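You operate a simulated robot arm through the tools that you are given. There is no shell and no other tool.

You run a simulated robot arm. Do the job below in one go: nothing can be reset, and whatever is moved stays where it is left.

TASK
Get the yellow-bodied lamp shining steady and the red-bodied lamp flashing.

It is judged by the outcome, as a careful person would: the job done as asked, and still so three seconds after it is handed in. It fails if anything else is knocked over, pushed out of place, dropped, spilled or broken.

THE ROBOT
A 7-joint arm with a fingered hand, fixed in place. Base frame: the origin is on the floor under the middle of its stand, x ahead of it, y to its left, z up; the work surface is at about z = 880. Units: mm, degrees, N and s.
With the tool pointing down near the work surface it reaches from about 180 to 800 mm from the base axis. Its first joint turns from -166.0 to 166.0 degrees. Payload 4.9 kg.
The TCP is the grasp point between the finger pads, 32 mm short of the fingertips. In the tool frame z runs along the fingers and y along their closing line. The gripper opens to 192 mm; its body begins 89 mm behind the TCP. The gripper is a hand of 3 fingers: y runs from the thumb to the fingers, the wrist lies at [0, 0, -267] in the tool frame, and closing takes about 1.5 s.
Orientation is told as [roll, pitch, yaw] about the base's x, y, z axes, in that order, counted from this pose: with the fingers straight down and closing along the base's y, the tool's x points along the base's -x, its y along +y and its z along -z.

THE INTERFACE
- The arm moves only by the tool servo_tool. Its argument "commands" is a list that holds one entry, the list of rows, each a list of 6 numbers: the shift along the tool's x, y, z in units of 30 mm (1.0 is 30 mm), then the turn, a rotation vector about the tool's x, y, z in units of 8 degrees (1.0 is 8 degrees). In form: [[[x, y, z, wx, wy, wz], ...]]. A call has 1 to 20 rows; each row shifts and turns the commanded pose from where the row before left it, along the tool's axes as they then stand. "hand" is the finger opening in mm, from 0 to 192, set as the call begins (left out, the last holds). A call with a number of a shift or a turn outside -1 to 1 is refused whole. Each row takes 0.2 s and may step no farther than 50 mm and 8.6 degrees from the row before; otherwise, or with a gripper value out of range, the whole call is refused. Where a pose cannot be reached the arm comes as near as it can. A force on the tool above 40 N (or 10 N above the force at the start of the call, whichever is more), or a blocked arm, ends the call early, and 0.2 s more pass. The fingers move at their own pace (about 153 mm/s each) and stop on an object; they squeeze with about 31 N. The grip force told is the motor's: it shows also when the fingers shut on nothing. Time passes only in rows, and 0.2 s behind the last, so rows that do not move let the fingers close. It gives the time, the measured TCP pose, the force on the tool (base axes), the opening and the grip force at its end, in the units of the frame above (readings bear some noise), with the torque about the TCP (base axes, N m) and any sound that the robot's microphone picked up, and new pictures: "views" is both (left out), scene, wrist or none.
- Cameras (640 x 400 px; columns grow to the right, rows downward): "scene" is fixed at [220.5, -646.8, 1536.5]; the picture's right is [0.96, -0.29, 0.00], its down [-0.11, -0.36, -0.93] and it looks along [0.26, 0.89, -0.37] (base axes); focal length 376 px, centre (320, 200). "wrist" rides on the gripper at [80, -46, -113] in the tool frame; the picture's right is [0.50, 0.87, 0.00], its down [-0.67, 0.39, -0.63] and it looks along [-0.55, 0.32, 0.78] (tool axes); focal length 226 px, centre (320, 200). There is no depth. A picture from a camera that has moved, and an enlarged one, comes with that camera's place and axes in the base frame and with its lens.
- move_fingers(finger1, finger2, thumb_bend): sets how far each is bent, from 0 (flat) to 1 (curled in); at 0.3 the hand is open as for a grip, at 0.7 the pads meet at the TCP. One left out holds its place. A second passes; each finger stops where it meets its share of the squeeze, and holds until it gets a number again. A gripper value or a shape takes the hand back. It gives what a move gives, with no picture; readings hold the bend of each and the force on the fingers (four entries, about 0 where the hand has none), thumb and palm.
- hand_shape(shape): the hand has 3 fingers and takes this shape, open, in about a second: jaw (thumb against the fingers, like two jaws); tri (thumb and two fingers); tip (a fingertip pinch); poke (one finger out to press); point (the index stretched); flat (the hand flat); cup (the hand cupped); fist (a fist). The gripper value then closes the fingers along that shape, each until it touches; the sizes above hold for jaw. It gives what a move gives, with no picture.
- inspect(camera, box): a new picture of the part [left, top, right, bottom] of that camera's present view, enlarged. No time passes.
- close_job(): hands the job in; it is judged then, once.

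Nothing tells you positions but the pictures and the camera data. Unless the task says otherwise, let go and move clear before handing in.

The tools are called by a JSON object that holds its "method" and its "body". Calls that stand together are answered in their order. servo_tool: Moves the arm, as the interface text tells. Its arguments: {"type":"object","properties":{"commands":{"type":"array","items":{"type":"array","items":{"type":"array","items":{"type":"number"}}}},"hand":{"type":"number"},"views":{"type":"string","enum":["both","scene","wrist","none"]}},"required":["commands"]} The other tools are called the same way: hand_shape (shape) gives the hand a shape; move_fingers (finger1, finger2, thumb_bend) moves the fingers one by one; inspect (camera, box) takes an enlarged picture of a part of a camera's view; close_job () hands the job in.

At the start:

```text
clock: 0.0
tool_pos: [241.4, 493.3, 1235.7]
tcp_rot: [0.0, 0.0, 0.0]
ft_force: [-0.4, 0.2, 0.3]
moment: [0.0, 0.0, -0.05]
width: 191.9
gripper_force: 0.1
shape: jaw
bend: [0.3, 0.3, 0.3]
finger forces: [0.0, 0.0, 0.0, 0.0, 0.0, 0.0]
```

scene: 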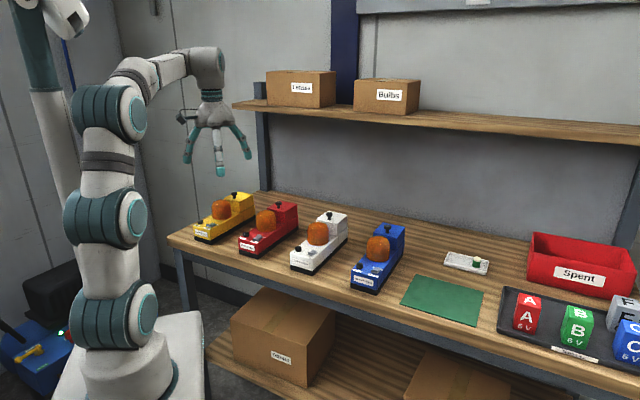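
wrist: 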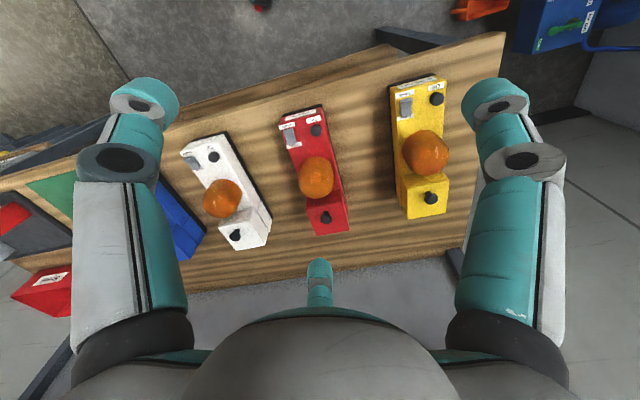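

I see four lamps in a row (yellow, red, white, blue) on the bench, with switches and knobs, plus a battery tray at the right. I'll take enlarged looks first.

{"method": "inspect", "body": {"camera": "scene", "box": [180, 180, 310, 261]}}

{"method": "inspect", "body": {"camera": "scene", "box": [280, 195, 420, 300]}}

{"method": "inspect", "body": {"camera": "wrist", "box": [370, 60, 480, 230]}}

{"method": "inspect", "body": {"camera": "wrist", "box": [260, 90, 370, 250]}}

{"method": "inspect", "body": {"camera": "scene", "box": [400, 220, 640, 380]}}

```text
4.92 times, centred on (245, 220) of scene
camera zoom: at [220.5, -646.8, 1536.5], right [0.96, -0.29, 0.0], down [-0.11, -0.36, -0.93], along [0.26, 0.89, -0.37], focal length 1849 px, centre (689, 99)
```

zoom: 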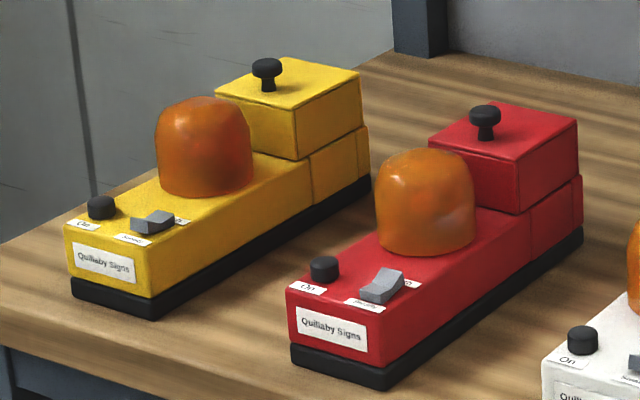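

```text
3.81 times, centred on (350, 248) of scene
camera zoom: at [220.5, -646.8, 1536.5], right [0.96, -0.29, 0.0], down [-0.11, -0.36, -0.93], along [0.26, 0.89, -0.37], focal length 1430 px, centre (206, 19)
```

zoom: 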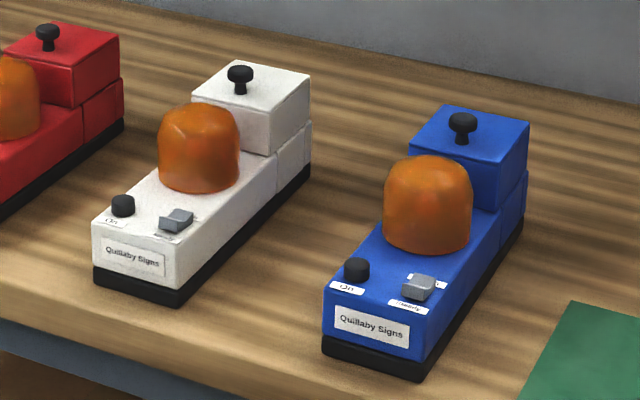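

```text
2.35 times, centred on (425, 145) of wrist
camera zoom: at [160.5, 448.7, 1348.9], right [-0.5, 0.87, 0.0], down [0.67, 0.39, 0.63], along [0.55, 0.32, -0.78], focal length 532 px, centre (73, 329)
```

zoom: 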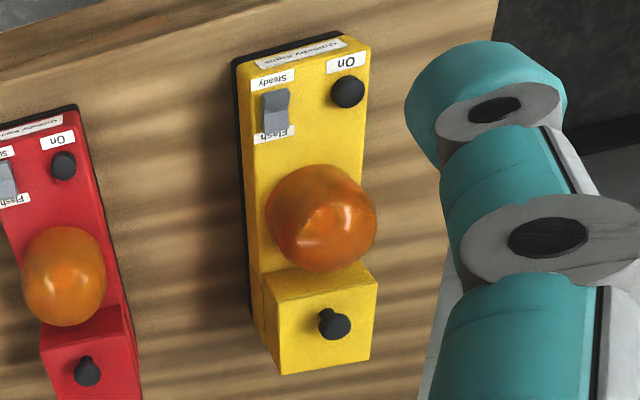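

```text
2.50 times, centred on (315, 170) of wrist
camera zoom: at [160.5, 448.7, 1348.9], right [-0.5, 0.87, 0.0], down [0.67, 0.39, 0.63], along [0.55, 0.32, -0.78], focal length 565 px, centre (332, 275)
```

zoom: 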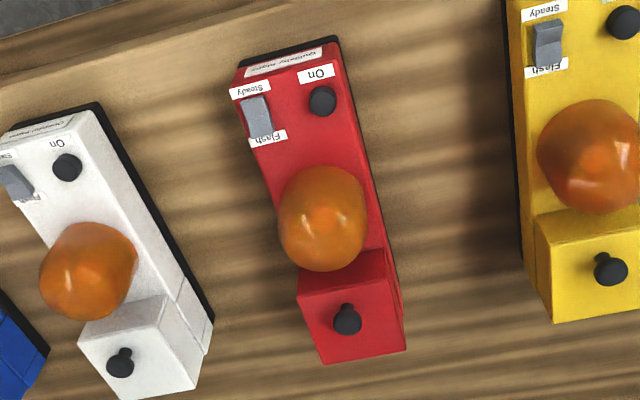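

```text
2.50 times, centred on (520, 300) of scene
camera zoom: at [220.5, -646.8, 1536.5], right [0.96, -0.29, 0.0], down [-0.11, -0.36, -0.93], along [0.26, 0.89, -0.37], focal length 939 px, centre (-180, -50)
```

zoom: 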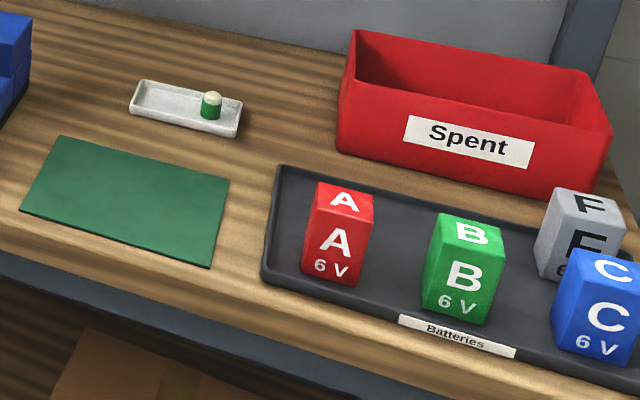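

I see each lamp has an On button, a Steady/Flash rocker, an orange dome and a knobbed lid, probably over its battery. The yellow one's controls are near (158, 670, 955). I'll put the hand into the poke shape and move in for a closer look.

{"method": "hand_shape", "body": {"shape": "poke"}}

{"method": "servo_tool", "body": {"commands": [[[0.25, 0.6, 0.5, 0, 0, 0], [0.25, 0.6, 0.5, 0, 0, 0], [0.25, 0.6, 0.5, 0, 0, 0], [0.25, 0.6, 0.5, 0, 0, 0], [0.25, 0.6, 0.5, 0, 0, 0], [0.25, 0.6, 0.5, 0, 0, 0], [0.25, 0.6, 0.5, 0, 0, 0], [0.25, 0.6, 0.5, 0, 0, 0]]]}}

```text
clock: 0.9
tool_pos: [240.0, 492.7, 1236.6]
tcp_rot: [0.0, 0.0, 0.1]
ft_force: [-0.4, 0.7, 0.0]
moment: [0.03, 0.01, -0.02]
width: 0.2
gripper_force: 0.0
shape: poke
bend: [1.0, 1.0, 0.91]
finger forces: [0.1, 0.1, 0.0, 0.1, 0.1, 0.1]
```

```text
clock: 2.7
tool_pos: [181.5, 637.8, 1117.9]
tcp_rot: [0.1, 0.0, 0.0]
ft_force: [-1.0, 0.2, 0.0]
moment: [-0.01, 0.02, -0.03]
width: 0.1
gripper_force: 0.1
shape: poke
bend: [1.0, 1.0, 0.91]
finger forces: [0.1, 0.0, 0.0, 0.0, 0.0, 0.0]
camera wrist: at [100.9, 593.1, 1230.0], right [-0.5, 0.87, 0.0], down [0.67, 0.39, 0.63], along [0.55, 0.32, -0.78], focal length 226 px, centre (320, 200)
```

scene: 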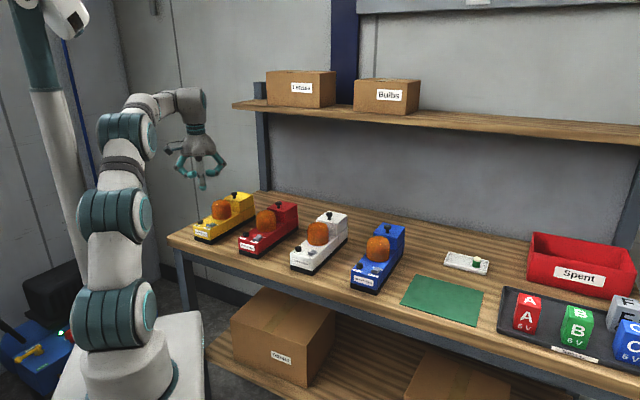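
wrist: 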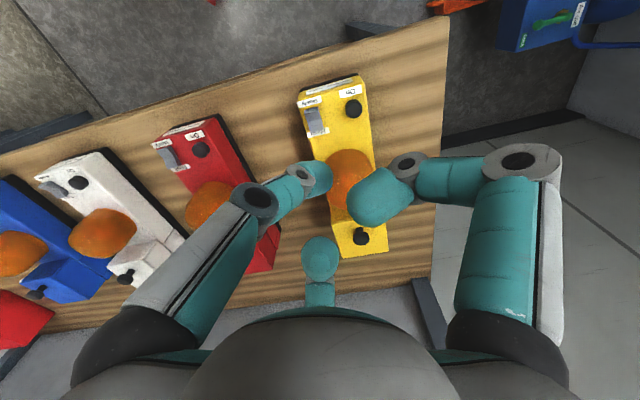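

The controls are in view and the yellow button looks to be near (156, 668, 955). I'll zoom in on the switches and on the hand's poke shape.

{"method": "inspect", "body": {"camera": "wrist", "box": [280, 70, 390, 140]}}

{"method": "inspect", "body": {"camera": "wrist", "box": [140, 105, 250, 175]}}

{"method": "inspect", "body": {"camera": "scene", "box": [150, 110, 250, 200]}}

{"method": "inspect", "body": {"camera": "scene", "box": [185, 215, 300, 265]}}

{"method": "inspect", "body": {"camera": "scene", "box": [250, 60, 430, 120]}}

```text
5.71 times, centred on (335, 105) of wrist
camera zoom: at [100.9, 593.1, 1230.0], right [-0.5, 0.87, 0.0], down [0.67, 0.39, 0.63], along [0.55, 0.32, -0.78], focal length 1292 px, centre (234, 743)
```

zoom: 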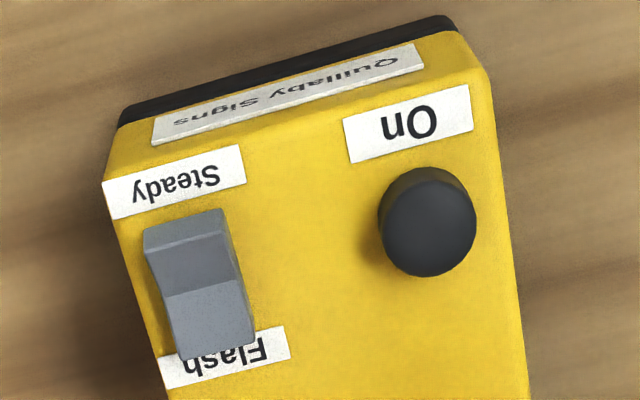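

```text
5.71 times, centred on (195, 140) of wrist
camera zoom: at [100.9, 593.1, 1230.0], right [-0.5, 0.87, 0.0], down [0.67, 0.39, 0.63], along [0.55, 0.32, -0.78], focal length 1292 px, centre (1034, 543)
```

zoom: 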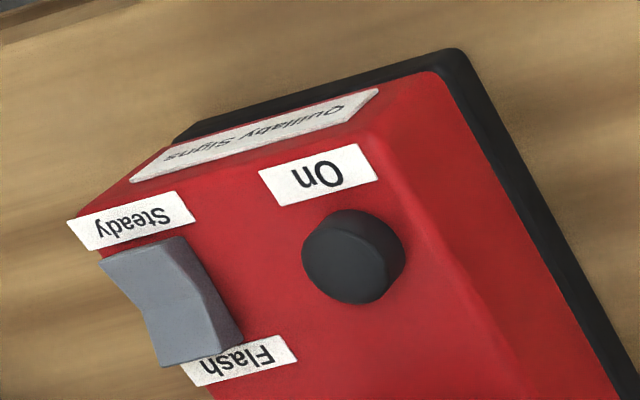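

```text
4.44 times, centred on (200, 155) of scene
camera zoom: at [220.5, -646.8, 1536.5], right [0.96, -0.29, 0.0], down [-0.11, -0.36, -0.93], along [0.26, 0.89, -0.37], focal length 1669 px, centre (853, 400)
```

zoom: 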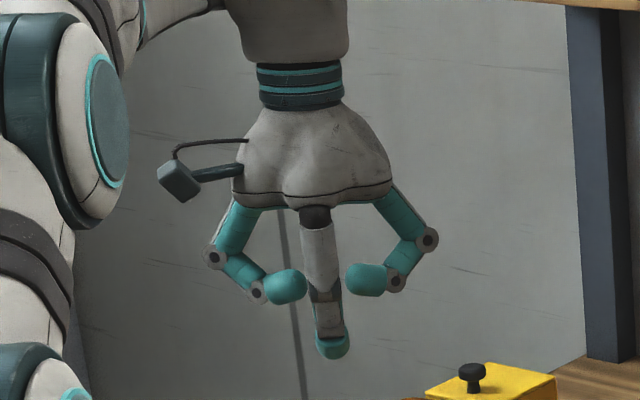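

```text
5.57 times, centred on (242, 240) of scene
camera zoom: at [220.5, -646.8, 1536.5], right [0.96, -0.29, 0.0], down [-0.11, -0.36, -0.93], along [0.26, 0.89, -0.37], focal length 2090 px, centre (751, -23)
```

zoom: 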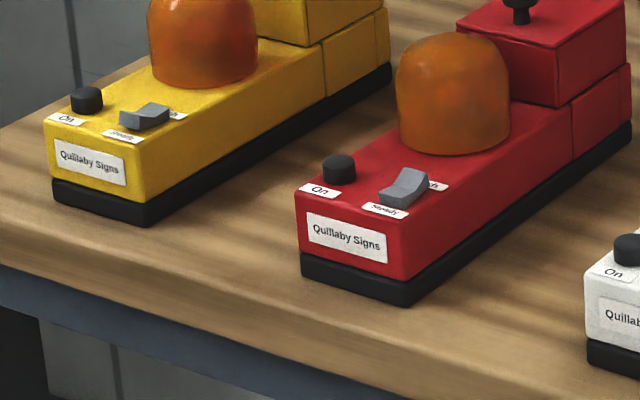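

```text
3.56 times, centred on (340, 90) of scene
camera zoom: at [220.5, -646.8, 1536.5], right [0.96, -0.29, 0.0], down [-0.11, -0.36, -0.93], along [0.26, 0.89, -0.37], focal length 1335 px, centre (249, 591)
```

zoom: 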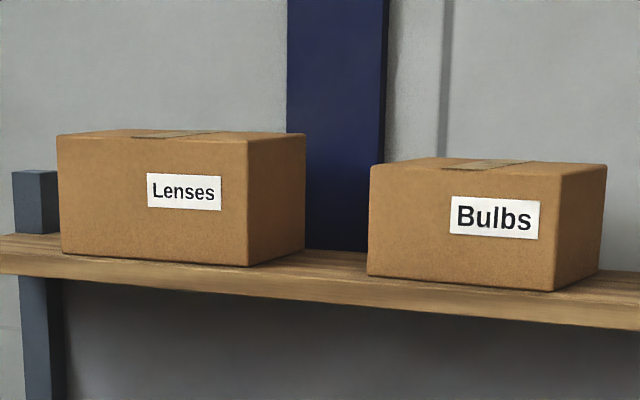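

The lamps sit at about 45° to the base, with their long axis along (0.7, 0.7). The yellow rocker seems to have its Flash side pressed in, and the red one its Steady side. I'll turn the hand 45° so its curled fingers avoid the dome, then look again.

{"method": "servo_tool", "body": {"commands": [[[0, 0, 0, 0, 0, 0.94], [0, 0, 0, 0, 0, 0.94], [0, 0, 0, 0, 0, 0.94], [0, 0, 0, 0, 0, 0.94], [0, 0, 0, 0, 0, 0.94], [0, 0, 0, 0, 0, 0.92], [0, 0, 0, -0.75, 0, 0], [0, 0, 0, -0.75, 0, 0]]]}}

```text
clock: 4.5
tool_pos: [179.3, 636.4, 1115.4]
tcp_rot: [12.0, 0.0, -45.0]
ft_force: [0.0, -0.8, -0.6]
moment: [0.01, -0.03, 0.0]
width: 0.1
gripper_force: 0.0
shape: poke
bend: [1.0, 1.0, 0.91]
finger forces: [0.0, 0.0, 0.0, 0.0, 0.0, 0.0]
camera wrist: at [75.3, 646.2, 1216.7], right [0.25, 0.95, 0.18], down [0.65, -0.3, 0.7], along [0.72, -0.05, -0.69], focal length 226 px, centre (320, 200)
```

scene: 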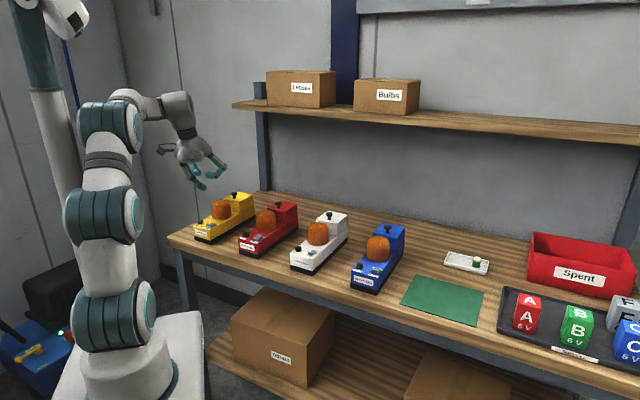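
wrist: 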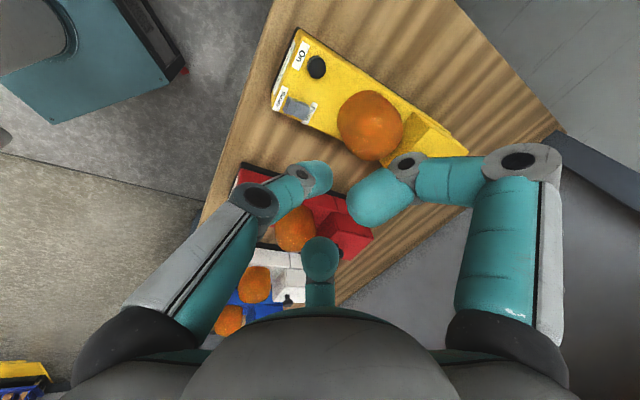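

The hand is now yawed and tilted as planned. I'll zoom in on the yellow controls and on the red lamp.

{"method": "inspect", "body": {"camera": "wrist", "box": [260, 20, 360, 140]}}

{"method": "inspect", "body": {"camera": "wrist", "box": [230, 140, 350, 220]}}

{"method": "inspect", "body": {"camera": "scene", "box": [150, 110, 300, 260]}}

```text
3.33 times, centred on (310, 80) of wrist
camera zoom: at [75.3, 646.2, 1216.7], right [0.25, 0.95, 0.18], down [0.65, -0.3, 0.7], along [0.72, -0.05, -0.69], focal length 754 px, centre (353, 600)
```

zoom: 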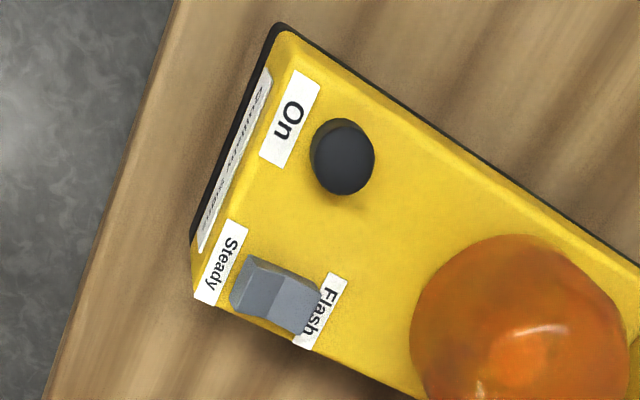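

```text
5.00 times, centred on (290, 180) of wrist
camera zoom: at [75.3, 646.2, 1216.7], right [0.25, 0.95, 0.18], down [0.65, -0.3, 0.7], along [0.72, -0.05, -0.69], focal length 1130 px, centre (470, 300)
```

zoom: 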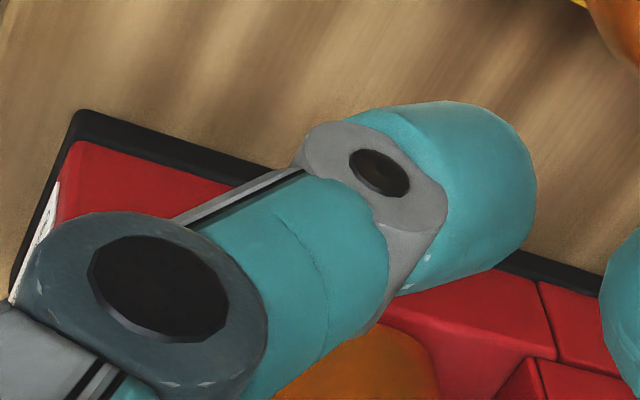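

```text
2.67 times, centred on (225, 185) of scene
camera zoom: at [220.5, -646.8, 1536.5], right [0.96, -0.29, 0.0], down [-0.11, -0.36, -0.93], along [0.26, 0.89, -0.37], focal length 1001 px, centre (573, 240)
```

zoom: 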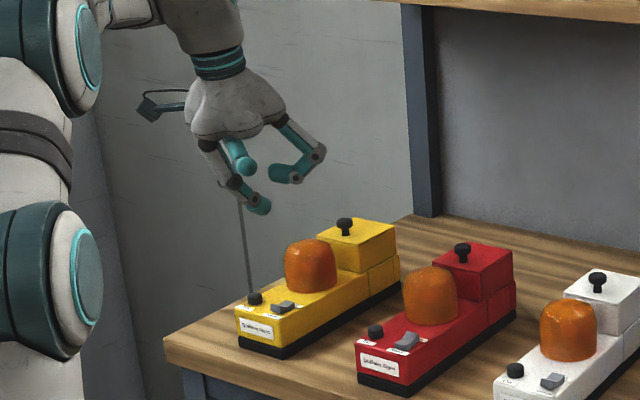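

The fingertip sits on the tool axis about 30 mm past the TCP. The yellow button is near (155, 671, 955) and the rocker near (190, 637). I'll zoom tightly on the rockers to read their state.

{"method": "inspect", "body": {"camera": "wrist", "box": [285, 85, 325, 130]}}

{"method": "inspect", "body": {"camera": "scene", "box": [200, 215, 230, 235]}}

{"method": "inspect", "body": {"camera": "scene", "box": [242, 228, 272, 248]}}

{"method": "inspect", "body": {"camera": "scene", "box": [300, 235, 335, 258]}}

{"method": "inspect", "body": {"camera": "scene", "box": [355, 255, 390, 278]}}

```text
8.89 times, centred on (305, 108) of wrist
camera zoom: at [75.3, 646.2, 1216.7], right [0.25, 0.95, 0.18], down [0.65, -0.3, 0.7], along [0.72, -0.05, -0.69], focal length 2009 px, centre (453, 1022)
```

zoom: 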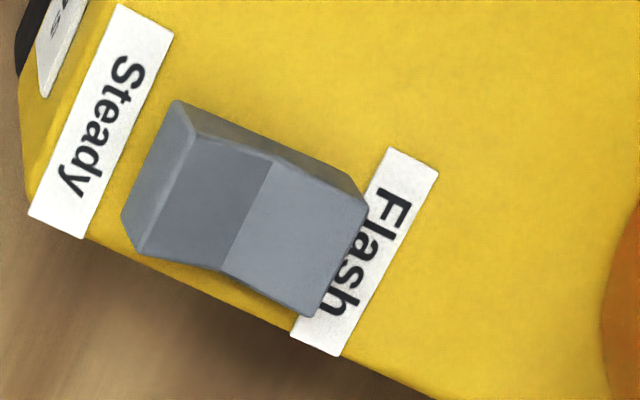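

```text
16.00 times, centred on (215, 225) of scene
camera zoom: at [220.5, -646.8, 1536.5], right [0.96, -0.29, 0.0], down [-0.11, -0.36, -0.93], along [0.26, 0.89, -0.37], focal length 6008 px, centre (2000, -200)
```

zoom: 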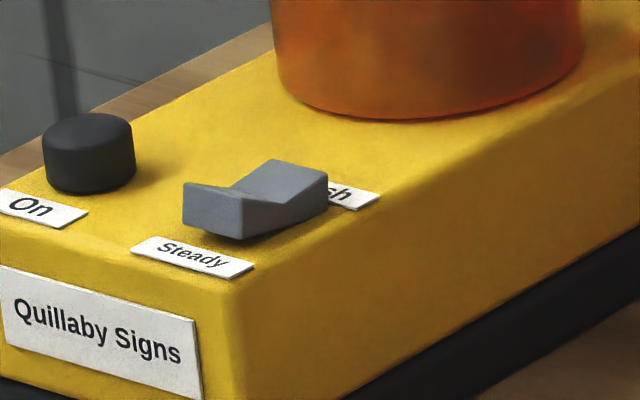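

```text
16.00 times, centred on (257, 238) of scene
camera zoom: at [220.5, -646.8, 1536.5], right [0.96, -0.29, 0.0], down [-0.11, -0.36, -0.93], along [0.26, 0.89, -0.37], focal length 6008 px, centre (1328, -408)
```

zoom: 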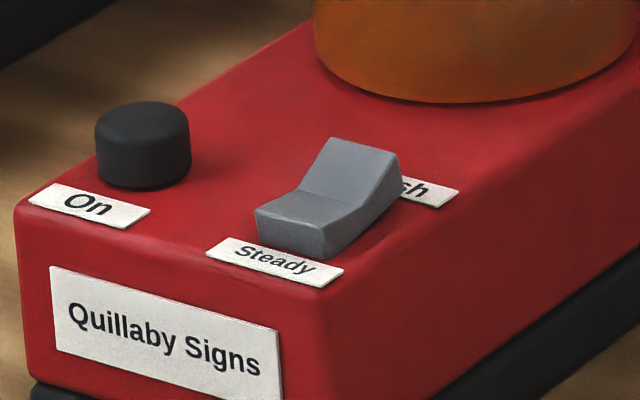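

```text
16.00 times, centred on (318, 246) of scene
camera zoom: at [220.5, -646.8, 1536.5], right [0.96, -0.29, 0.0], down [-0.11, -0.36, -0.93], along [0.26, 0.89, -0.37], focal length 6008 px, centre (360, -544)
```

zoom: 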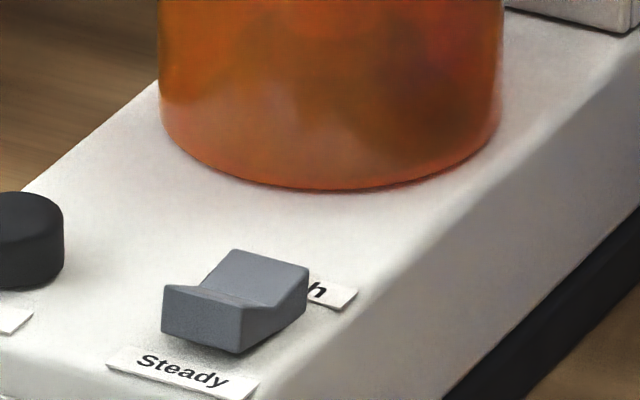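

```text
16.00 times, centred on (372, 266) of scene
camera zoom: at [220.5, -646.8, 1536.5], right [0.96, -0.29, 0.0], down [-0.11, -0.36, -0.93], along [0.26, 0.89, -0.37], focal length 6008 px, centre (-520, -864)
```

zoom: 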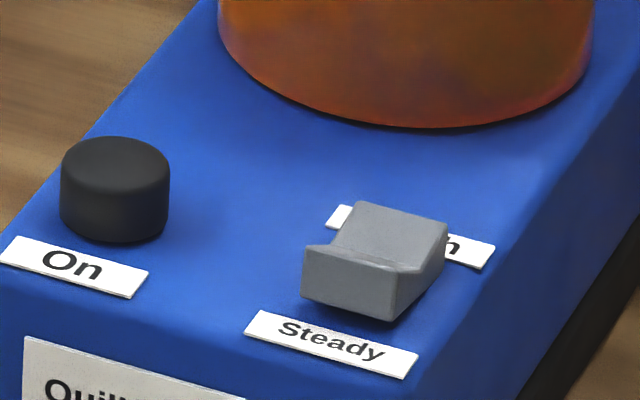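

Yellow is set to Flash and red to Steady, so both rockers need flipping, and both lamps look off. I'll start by moving the fingertip above the yellow On button.

{"method": "servo_tool", "body": {"commands": [[[0.345, -0.137, 0.695, 0, 0, 0], [0.345, -0.137, 0.695, 0, 0, 0], [0.345, -0.137, 0.695, 0, 0, 0], [0.345, -0.137, 0.695, 0, 0, 0]]]}}

{"method": "inspect", "body": {"camera": "scene", "box": [170, 160, 270, 250]}}

{"method": "inspect", "body": {"camera": "wrist", "box": [220, 70, 400, 240]}}

```text
clock: 5.5
tool_pos: [152.4, 669.6, 1031.7]
tcp_rot: [12.1, 0.1, -45.0]
ft_force: [-0.3, -0.2, 1.2]
moment: [-0.01, 0.03, 0.0]
width: 0.0
gripper_force: 0.0
shape: poke
bend: [1.0, 1.0, 0.91]
finger forces: [0.0, 0.0, 0.1, 0.0, 0.0, 0.1]
camera wrist: at [47.2, 677.5, 1132.4], right [0.24, 0.95, 0.18], down [0.65, -0.3, 0.7], along [0.72, -0.05, -0.69], focal length 226 px, centre (320, 200)
```

scene: 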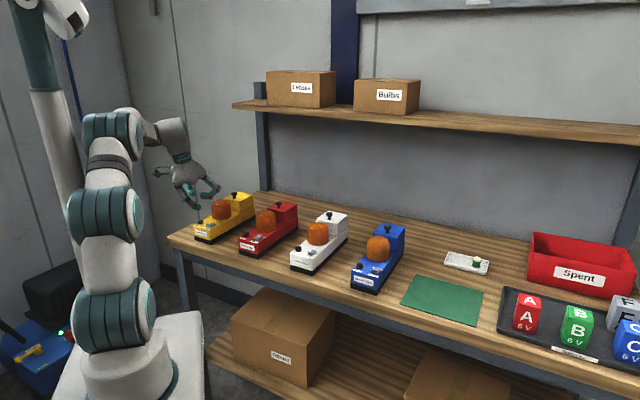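
wrist: 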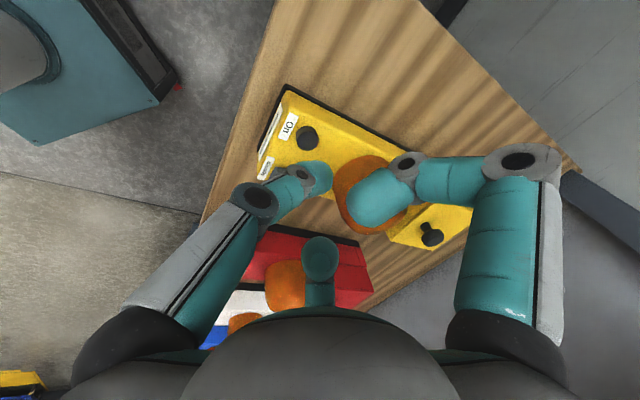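

```text
4.44 times, centred on (220, 205) of scene
camera zoom: at [220.5, -646.8, 1536.5], right [0.96, -0.29, 0.0], down [-0.11, -0.36, -0.93], along [0.26, 0.89, -0.37], focal length 1669 px, centre (764, 178)
```

zoom: 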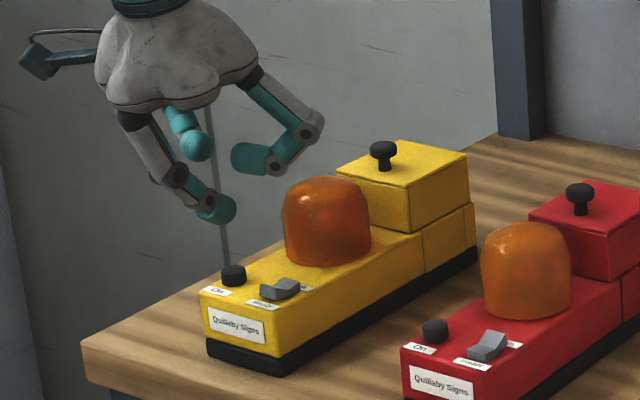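

```text
2.35 times, centred on (310, 155) of wrist
camera zoom: at [47.2, 677.5, 1132.4], right [0.24, 0.95, 0.18], down [0.65, -0.3, 0.7], along [0.72, -0.05, -0.69], focal length 532 px, centre (344, 306)
```

zoom: 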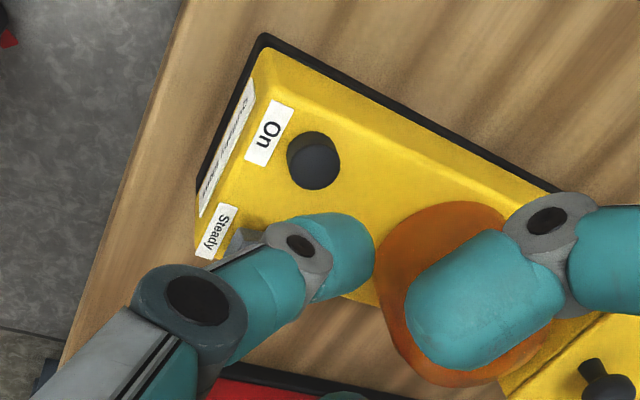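

The fingertip looks to be almost directly over the yellow button. I'll zoom in to check the alignment before pressing.

{"method": "inspect", "body": {"camera": "scene", "box": [190, 190, 245, 235]}}

{"method": "inspect", "body": {"camera": "wrist", "box": [280, 110, 350, 210]}}

```text
8.89 times, centred on (218, 212) of scene
camera zoom: at [220.5, -646.8, 1536.5], right [0.96, -0.29, 0.0], down [-0.11, -0.36, -0.93], along [0.26, 0.89, -0.37], focal length 3338 px, centre (1231, 89)
```

zoom: 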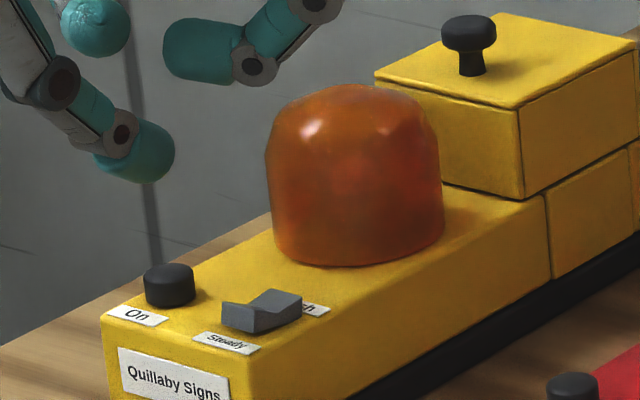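

```text
4.00 times, centred on (315, 160) of wrist
camera zoom: at [47.2, 677.5, 1132.4], right [0.24, 0.95, 0.18], down [0.65, -0.3, 0.7], along [0.72, -0.05, -0.69], focal length 904 px, centre (340, 360)
```

zoom: 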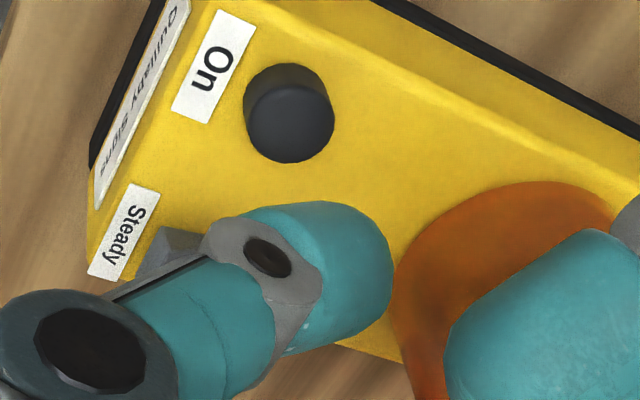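

The tip and button line up to within about 3 mm in both views. I'll go down to just above the button, then press in small steps.

{"method": "servo_tool", "body": {"commands": [[[0, -0.121, 0.571, 0, 0, 0], [0, -0.121, 0.571, 0, 0, 0], [0, -0.0139, 0.0652, 0, 0, 0], [0, -0.0139, 0.0652, 0, 0, 0], [0, -0.0139, 0.0652, 0, 0, 0]]]}}

{"method": "inspect", "body": {"camera": "scene", "box": [190, 190, 245, 235]}}

```text
clock: 6.7
tool_pos: [151.5, 668.1, 991.0]
tcp_rot: [12.1, 0.0, -44.9]
ft_force: [-0.4, 0.3, 0.3]
moment: [-0.01, 0.01, -0.01]
width: 0.0
gripper_force: 0.1
shape: poke
bend: [1.0, 1.0, 0.91]
finger forces: [0.0, 0.1, 0.0, 0.0, 0.0, 0.0]
camera wrist: at [46.4, 676.5, 1091.5], right [0.24, 0.95, 0.18], down [0.65, -0.3, 0.7], along [0.72, -0.05, -0.69], focal length 226 px, centre (320, 200)
```

scene: 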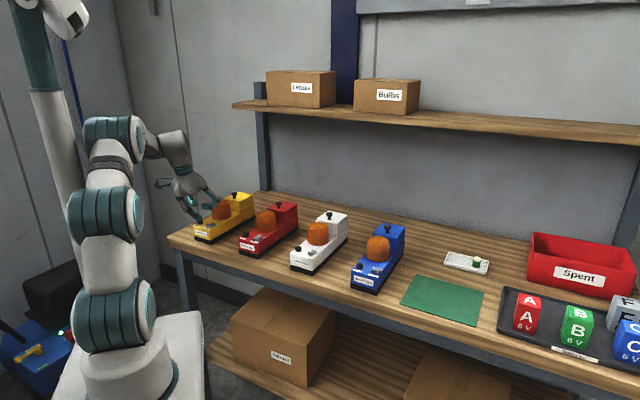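
wrist: 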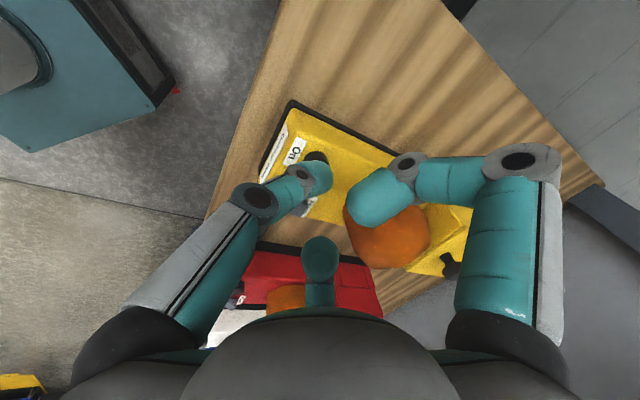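

```text
8.89 times, centred on (218, 212) of scene
camera zoom: at [220.5, -646.8, 1536.5], right [0.96, -0.29, 0.0], down [-0.11, -0.36, -0.93], along [0.26, 0.89, -0.37], focal length 3338 px, centre (1231, 89)
```

zoom: 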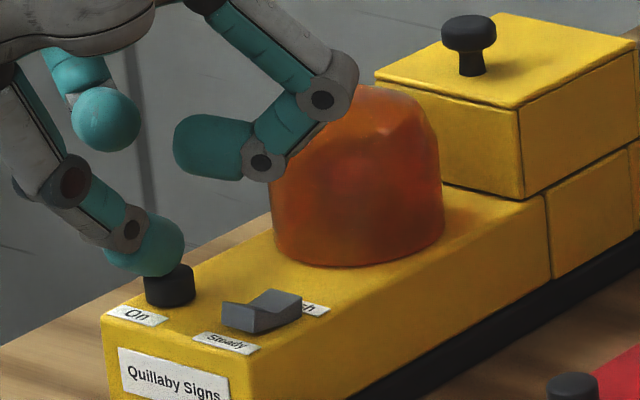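

The tip is almost touching and about 4 mm off centre. I'll shift it slightly and press in 2 mm steps.

{"method": "servo_tool", "body": {"commands": [[[-0.117, 0.06, 0.013, 0, 0, 0], [0, -0.0139, 0.0652, 0, 0, 0], [0, -0.0139, 0.0652, 0, 0, 0], [0, -0.0139, 0.0652, 0, 0, 0], [0, -0.0139, 0.0652, 0, 0, 0]]], "views": "scene"}}

{"method": "inspect", "body": {"camera": "scene", "box": [190, 190, 245, 235]}}

```text
clock: 7.9
tool_pos: [155.1, 667.7, 982.8]
tcp_rot: [12.1, 0.0, -45.0]
ft_force: [-1.6, 0.4, 4.2]
moment: [0.02, 0.02, 0.0]
width: 0.0
gripper_force: 0.2
shape: poke
bend: [1.0, 1.0, 0.91]
finger forces: [0.1, 0.0, 0.1, 0.0, 3.6, 0.0]
heard: click
```

scene: 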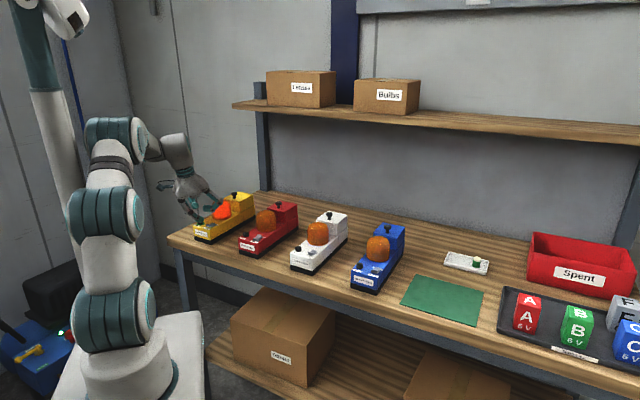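

```text
8.89 times, centred on (218, 212) of scene
camera zoom: at [220.5, -646.8, 1536.5], right [0.96, -0.29, 0.0], down [-0.11, -0.36, -0.93], along [0.26, 0.89, -0.37], focal length 3338 px, centre (1231, 89)
```

zoom: 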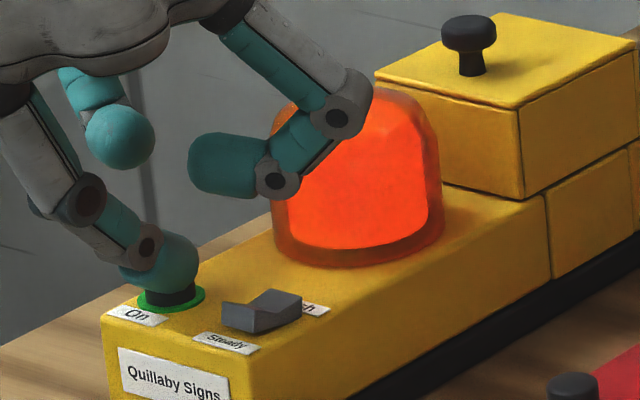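

Click: the yellow lamp lit and a green ring shows at its button. I'll lift off and watch whether it flashes and stays on.

{"method": "servo_tool", "body": {"commands": [[[0, 0.0693, -0.326, 0, 0, 0], [0, 0.0693, -0.326, 0, 0, 0]]], "views": "scene"}}

{"method": "servo_tool", "body": {"commands": [[[0, 0.0693, -0.326, 0, 0, 0]]], "views": "scene"}}

{"method": "servo_tool", "body": {"commands": [[[0, 0, 0, 0, 0, 0]]], "views": "scene"}}

{"method": "servo_tool", "body": {"commands": [[[0, 0, 0, 0, 0, 0]]], "views": "scene"}}

```text
clock: 8.5
tool_pos: [155.1, 665.9, 1002.2]
tcp_rot: [11.8, -0.1, -45.0]
ft_force: [0.2, 0.0, -0.1]
moment: [0.01, 0.03, -0.02]
width: 0.0
gripper_force: 0.1
shape: poke
bend: [1.0, 1.0, 0.91]
finger forces: [0.1, 0.0, 0.0, 0.0, 0.0, 0.1]
```

scene: 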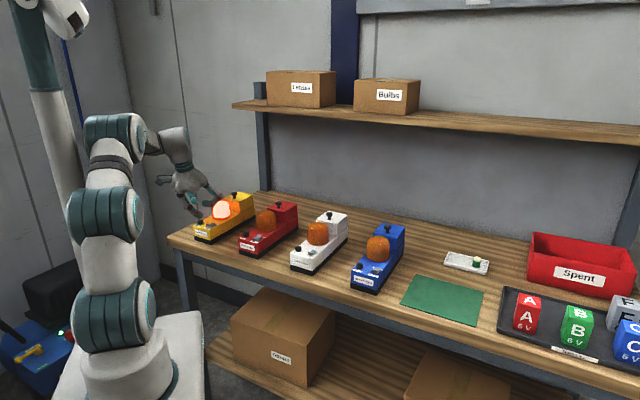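

```text
clock: 8.9
tool_pos: [156.2, 666.3, 1011.3]
tcp_rot: [12.0, 0.0, -45.0]
ft_force: [-0.7, 1.1, -0.1]
moment: [0.01, 0.0, 0.03]
width: 0.0
gripper_force: 0.0
shape: poke
bend: [1.0, 1.0, 0.91]
finger forces: [0.1, 0.0, 0.0, 0.0, 0.0, 0.1]
```

scene: 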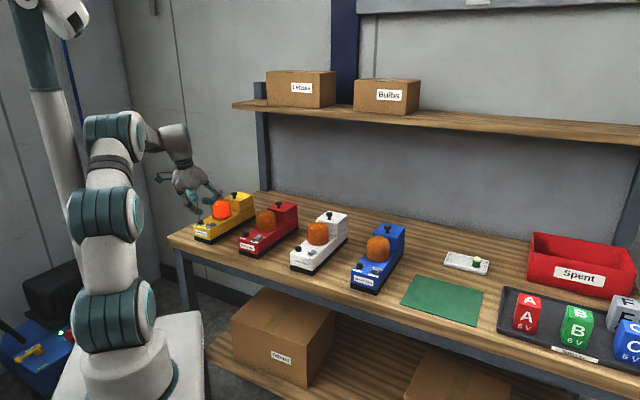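

```text
clock: 9.3
tool_pos: [156.3, 665.2, 1011.1]
tcp_rot: [12.0, 0.0, -45.1]
ft_force: [-0.2, -0.8, 0.7]
moment: [0.04, 0.01, -0.01]
width: 0.0
gripper_force: 0.0
shape: poke
bend: [1.0, 1.0, 0.91]
finger forces: [0.1, 0.1, 0.1, 0.0, 0.1, 0.0]
```

scene: 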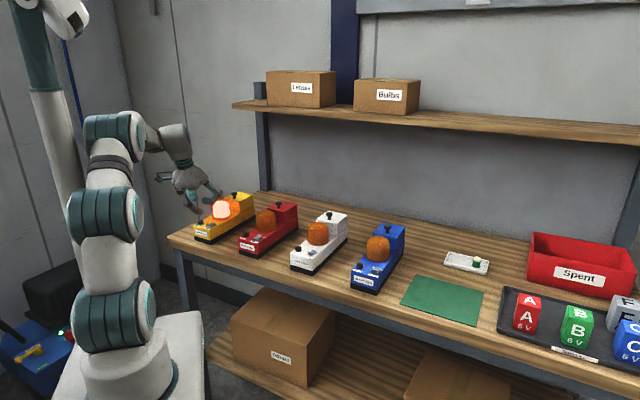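

```text
clock: 9.7
tool_pos: [155.7, 666.2, 1012.0]
tcp_rot: [12.0, 0.0, -45.0]
ft_force: [-1.0, 0.4, 0.6]
moment: [0.0, 0.02, 0.01]
width: 0.1
gripper_force: 0.0
shape: poke
bend: [1.0, 1.0, 0.91]
finger forces: [0.1, 0.0, 0.0, 0.0, 0.0, 0.1]
```

scene: 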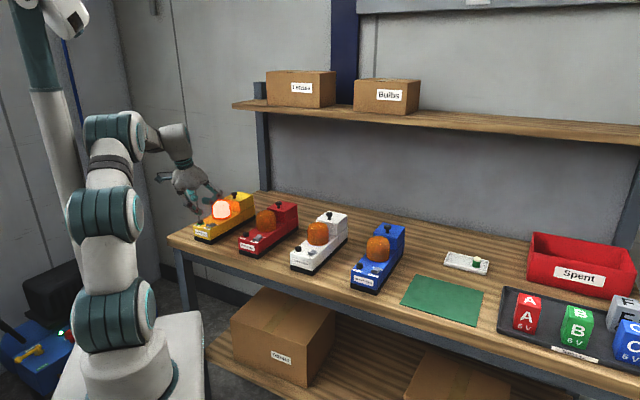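

The brightness changes between frames, so the yellow lamp is flashing. Next I'll bring the tip over the raised Steady end of its rocker, near (184, 631).

{"method": "servo_tool", "body": {"commands": [[[-0.75, -0.163, -0.087, 0, 0, 0], [-0.75, -0.163, -0.087, 0, 0, 0]]]}}

{"method": "inspect", "body": {"camera": "scene", "box": [190, 190, 245, 235]}}

{"method": "inspect", "body": {"camera": "wrist", "box": [270, 100, 370, 220]}}

```text
clock: 10.3
tool_pos: [179.9, 625.9, 1014.8]
tcp_rot: [11.9, -0.1, -45.0]
ft_force: [-0.6, -0.2, 0.1]
moment: [-0.02, 0.01, 0.03]
width: 0.0
gripper_force: 0.0
shape: poke
bend: [1.0, 1.0, 0.91]
finger forces: [0.1, 0.1, 0.0, 0.1, 0.0, 0.0]
camera wrist: at [74.9, 634.8, 1116.2], right [0.25, 0.95, 0.18], down [0.65, -0.3, 0.7], along [0.72, -0.05, -0.69], focal length 226 px, centre (320, 200)
```

scene: 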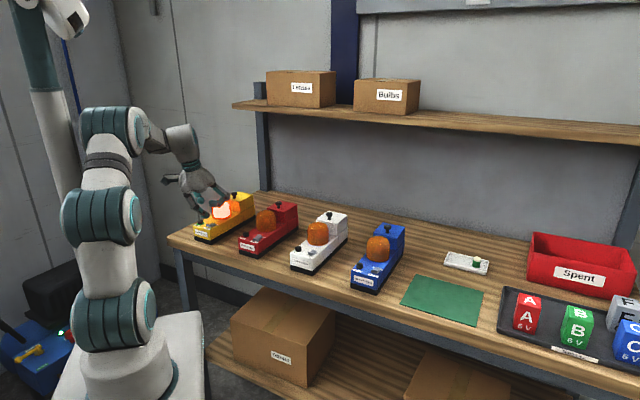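
wrist: 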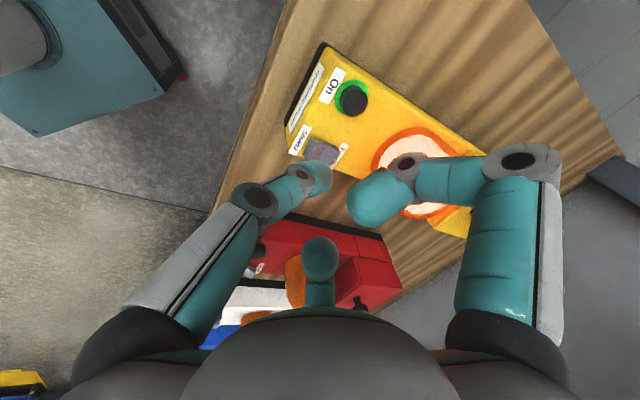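

```text
8.89 times, centred on (218, 212) of scene
camera zoom: at [220.5, -646.8, 1536.5], right [0.96, -0.29, 0.0], down [-0.11, -0.36, -0.93], along [0.26, 0.89, -0.37], focal length 3338 px, centre (1231, 89)
```

zoom: 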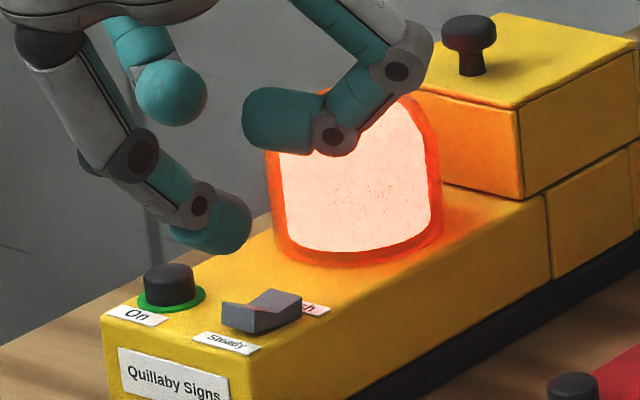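

```text
3.33 times, centred on (320, 160) of wrist
camera zoom: at [74.9, 634.8, 1116.2], right [0.25, 0.95, 0.18], down [0.65, -0.3, 0.7], along [0.72, -0.05, -0.69], focal length 754 px, centre (320, 333)
```

zoom: 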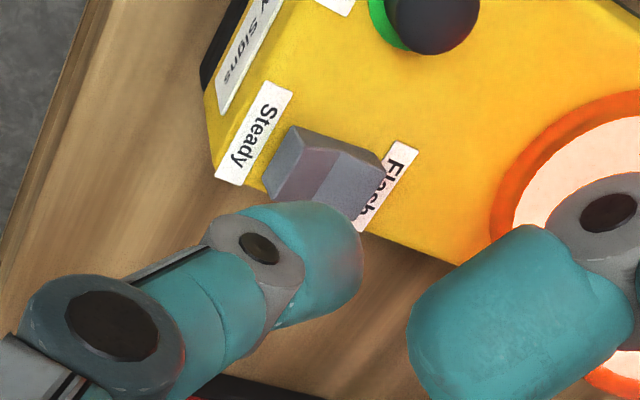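

The tip is a few millimetres short of the Steady facet's centre in both views. I'll correct that and lower the tip to just above it.

{"method": "servo_tool", "body": {"commands": [[[-0.08, 0.198, 0.042, 0, 0, 0], [0, -0.0693, 0.326, 0, 0, 0], [0, -0.0693, 0.326, 0, 0, 0]]]}}

{"method": "inspect", "body": {"camera": "scene", "box": [190, 190, 245, 235]}}

{"method": "inspect", "body": {"camera": "wrist", "box": [270, 100, 370, 220]}}

```text
clock: 11.1
tool_pos: [185.6, 628.4, 995.1]
tcp_rot: [11.9, 0.1, -45.0]
ft_force: [0.5, 0.0, 0.1]
moment: [0.01, -0.03, 0.02]
width: 0.1
gripper_force: 0.1
shape: poke
bend: [1.0, 1.0, 0.91]
finger forces: [0.1, 0.0, 0.1, 0.0, 0.0, 0.1]
camera wrist: at [81.0, 638.1, 1096.2], right [0.24, 0.95, 0.18], down [0.65, -0.3, 0.7], along [0.72, -0.05, -0.69], focal length 226 px, centre (320, 200)
```

scene: 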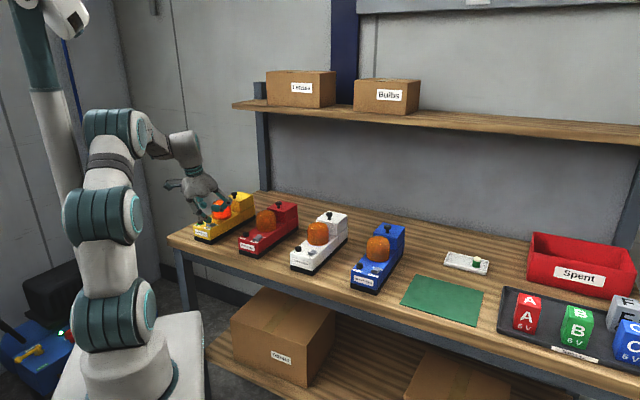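
wrist: 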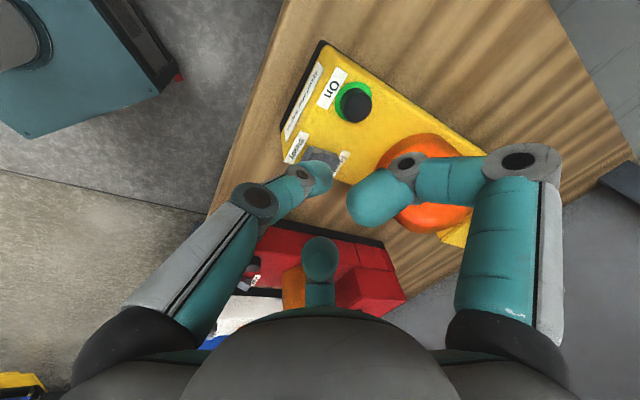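

```text
8.89 times, centred on (218, 212) of scene
camera zoom: at [220.5, -646.8, 1536.5], right [0.96, -0.29, 0.0], down [-0.11, -0.36, -0.93], along [0.26, 0.89, -0.37], focal length 3338 px, centre (1231, 89)
```

zoom: 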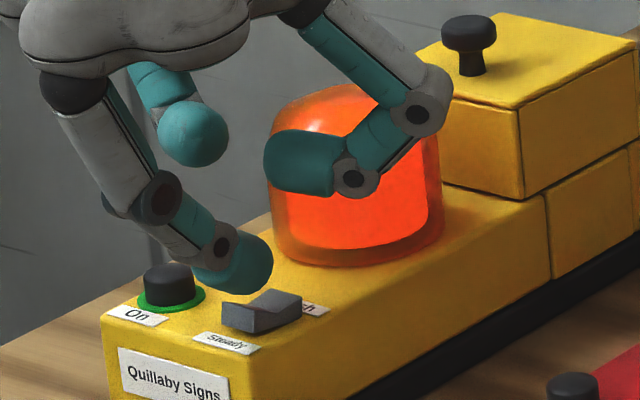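

```text
3.33 times, centred on (320, 160) of wrist
camera zoom: at [81.0, 638.1, 1096.2], right [0.24, 0.95, 0.18], down [0.65, -0.3, 0.7], along [0.72, -0.05, -0.69], focal length 754 px, centre (320, 333)
```

zoom: 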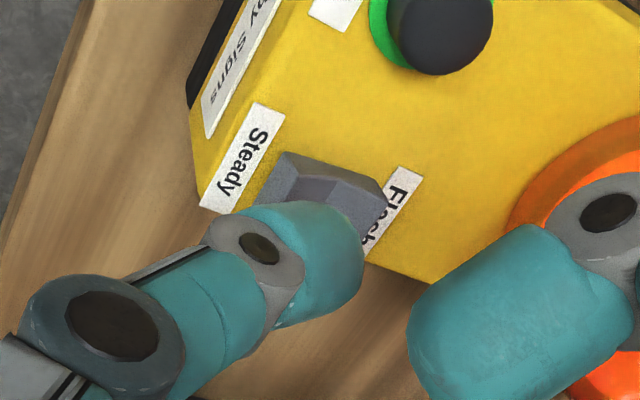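

The tip is right over the Steady facet. I'll press down in small steps.

{"method": "servo_tool", "body": {"commands": [[[0, -0.0139, 0.0652, 0, 0, 0], [0, -0.0139, 0.0652, 0, 0, 0], [0, -0.0139, 0.0652, 0, 0, 0], [0, -0.0139, 0.0652, 0, 0, 0], [0, -0.0139, 0.0652, 0, 0, 0], [0, -0.0139, 0.0652, 0, 0, 0]]], "views": "scene"}}

{"method": "inspect", "body": {"camera": "scene", "box": [190, 190, 245, 235]}}

```text
clock: 12.5
tool_pos: [186.5, 630.8, 982.4]
tcp_rot: [12.1, 0.1, -45.0]
ft_force: [0.3, -0.3, 0.4]
moment: [-0.04, -0.01, 0.0]
width: 0.0
gripper_force: 0.1
shape: poke
bend: [1.0, 1.0, 0.91]
finger forces: [0.0, 0.0, 0.0, 0.0, 0.8, 0.0]
```

scene: 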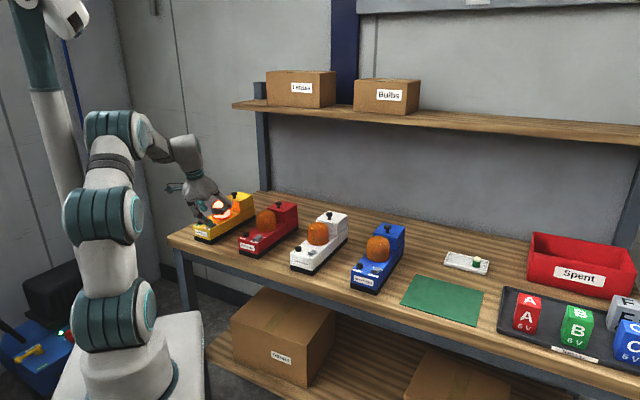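

```text
8.89 times, centred on (218, 212) of scene
camera zoom: at [220.5, -646.8, 1536.5], right [0.96, -0.29, 0.0], down [-0.11, -0.36, -0.93], along [0.26, 0.89, -0.37], focal length 3338 px, centre (1231, 89)
```

zoom: 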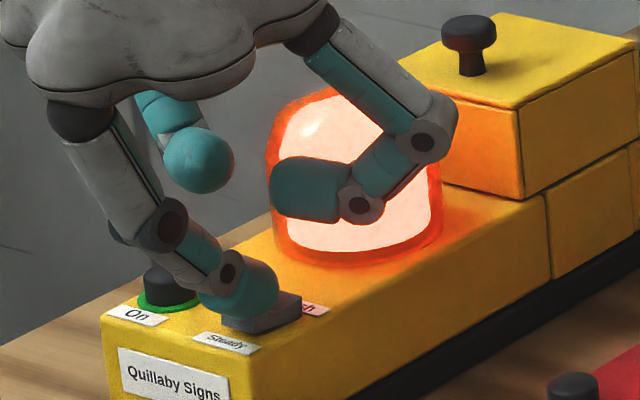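

The tip has just touched, at 0.8 N. I'll keep pressing.

{"method": "servo_tool", "body": {"commands": [[[0, -0.0139, 0.0652, 0, 0, 0], [0, -0.0139, 0.0652, 0, 0, 0], [0, -0.0139, 0.0652, 0, 0, 0]]], "views": "scene"}}

{"method": "inspect", "body": {"camera": "scene", "box": [190, 190, 245, 235]}}

```text
clock: 13.3
tool_pos: [188.0, 630.3, 981.4]
tcp_rot: [12.5, 0.1, -44.9]
ft_force: [1.1, -6.1, 23.1]
moment: [-0.1, -0.14, -0.04]
width: 0.0
gripper_force: 0.1
shape: poke
bend: [1.0, 1.0, 0.91]
finger forces: [0.0, 0.0, 0.0, 0.0, 24.2, 0.1]
```

scene: 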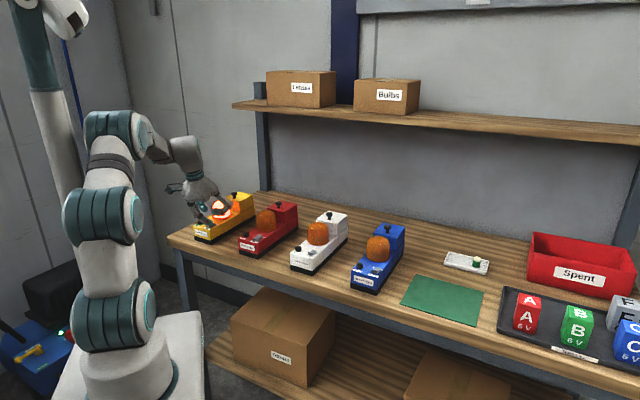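

```text
8.89 times, centred on (218, 212) of scene
camera zoom: at [220.5, -646.8, 1536.5], right [0.96, -0.29, 0.0], down [-0.11, -0.36, -0.93], along [0.26, 0.89, -0.37], focal length 3338 px, centre (1231, 89)
```

zoom: 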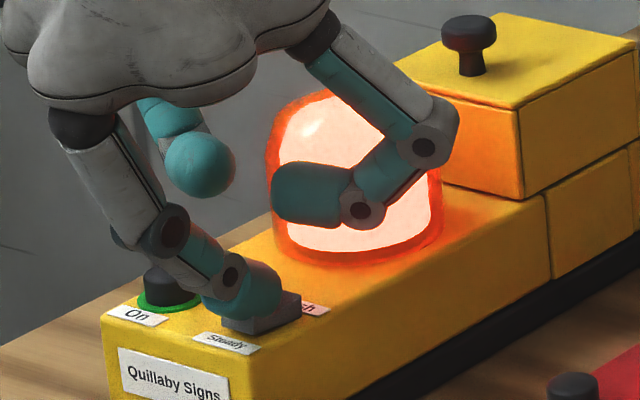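

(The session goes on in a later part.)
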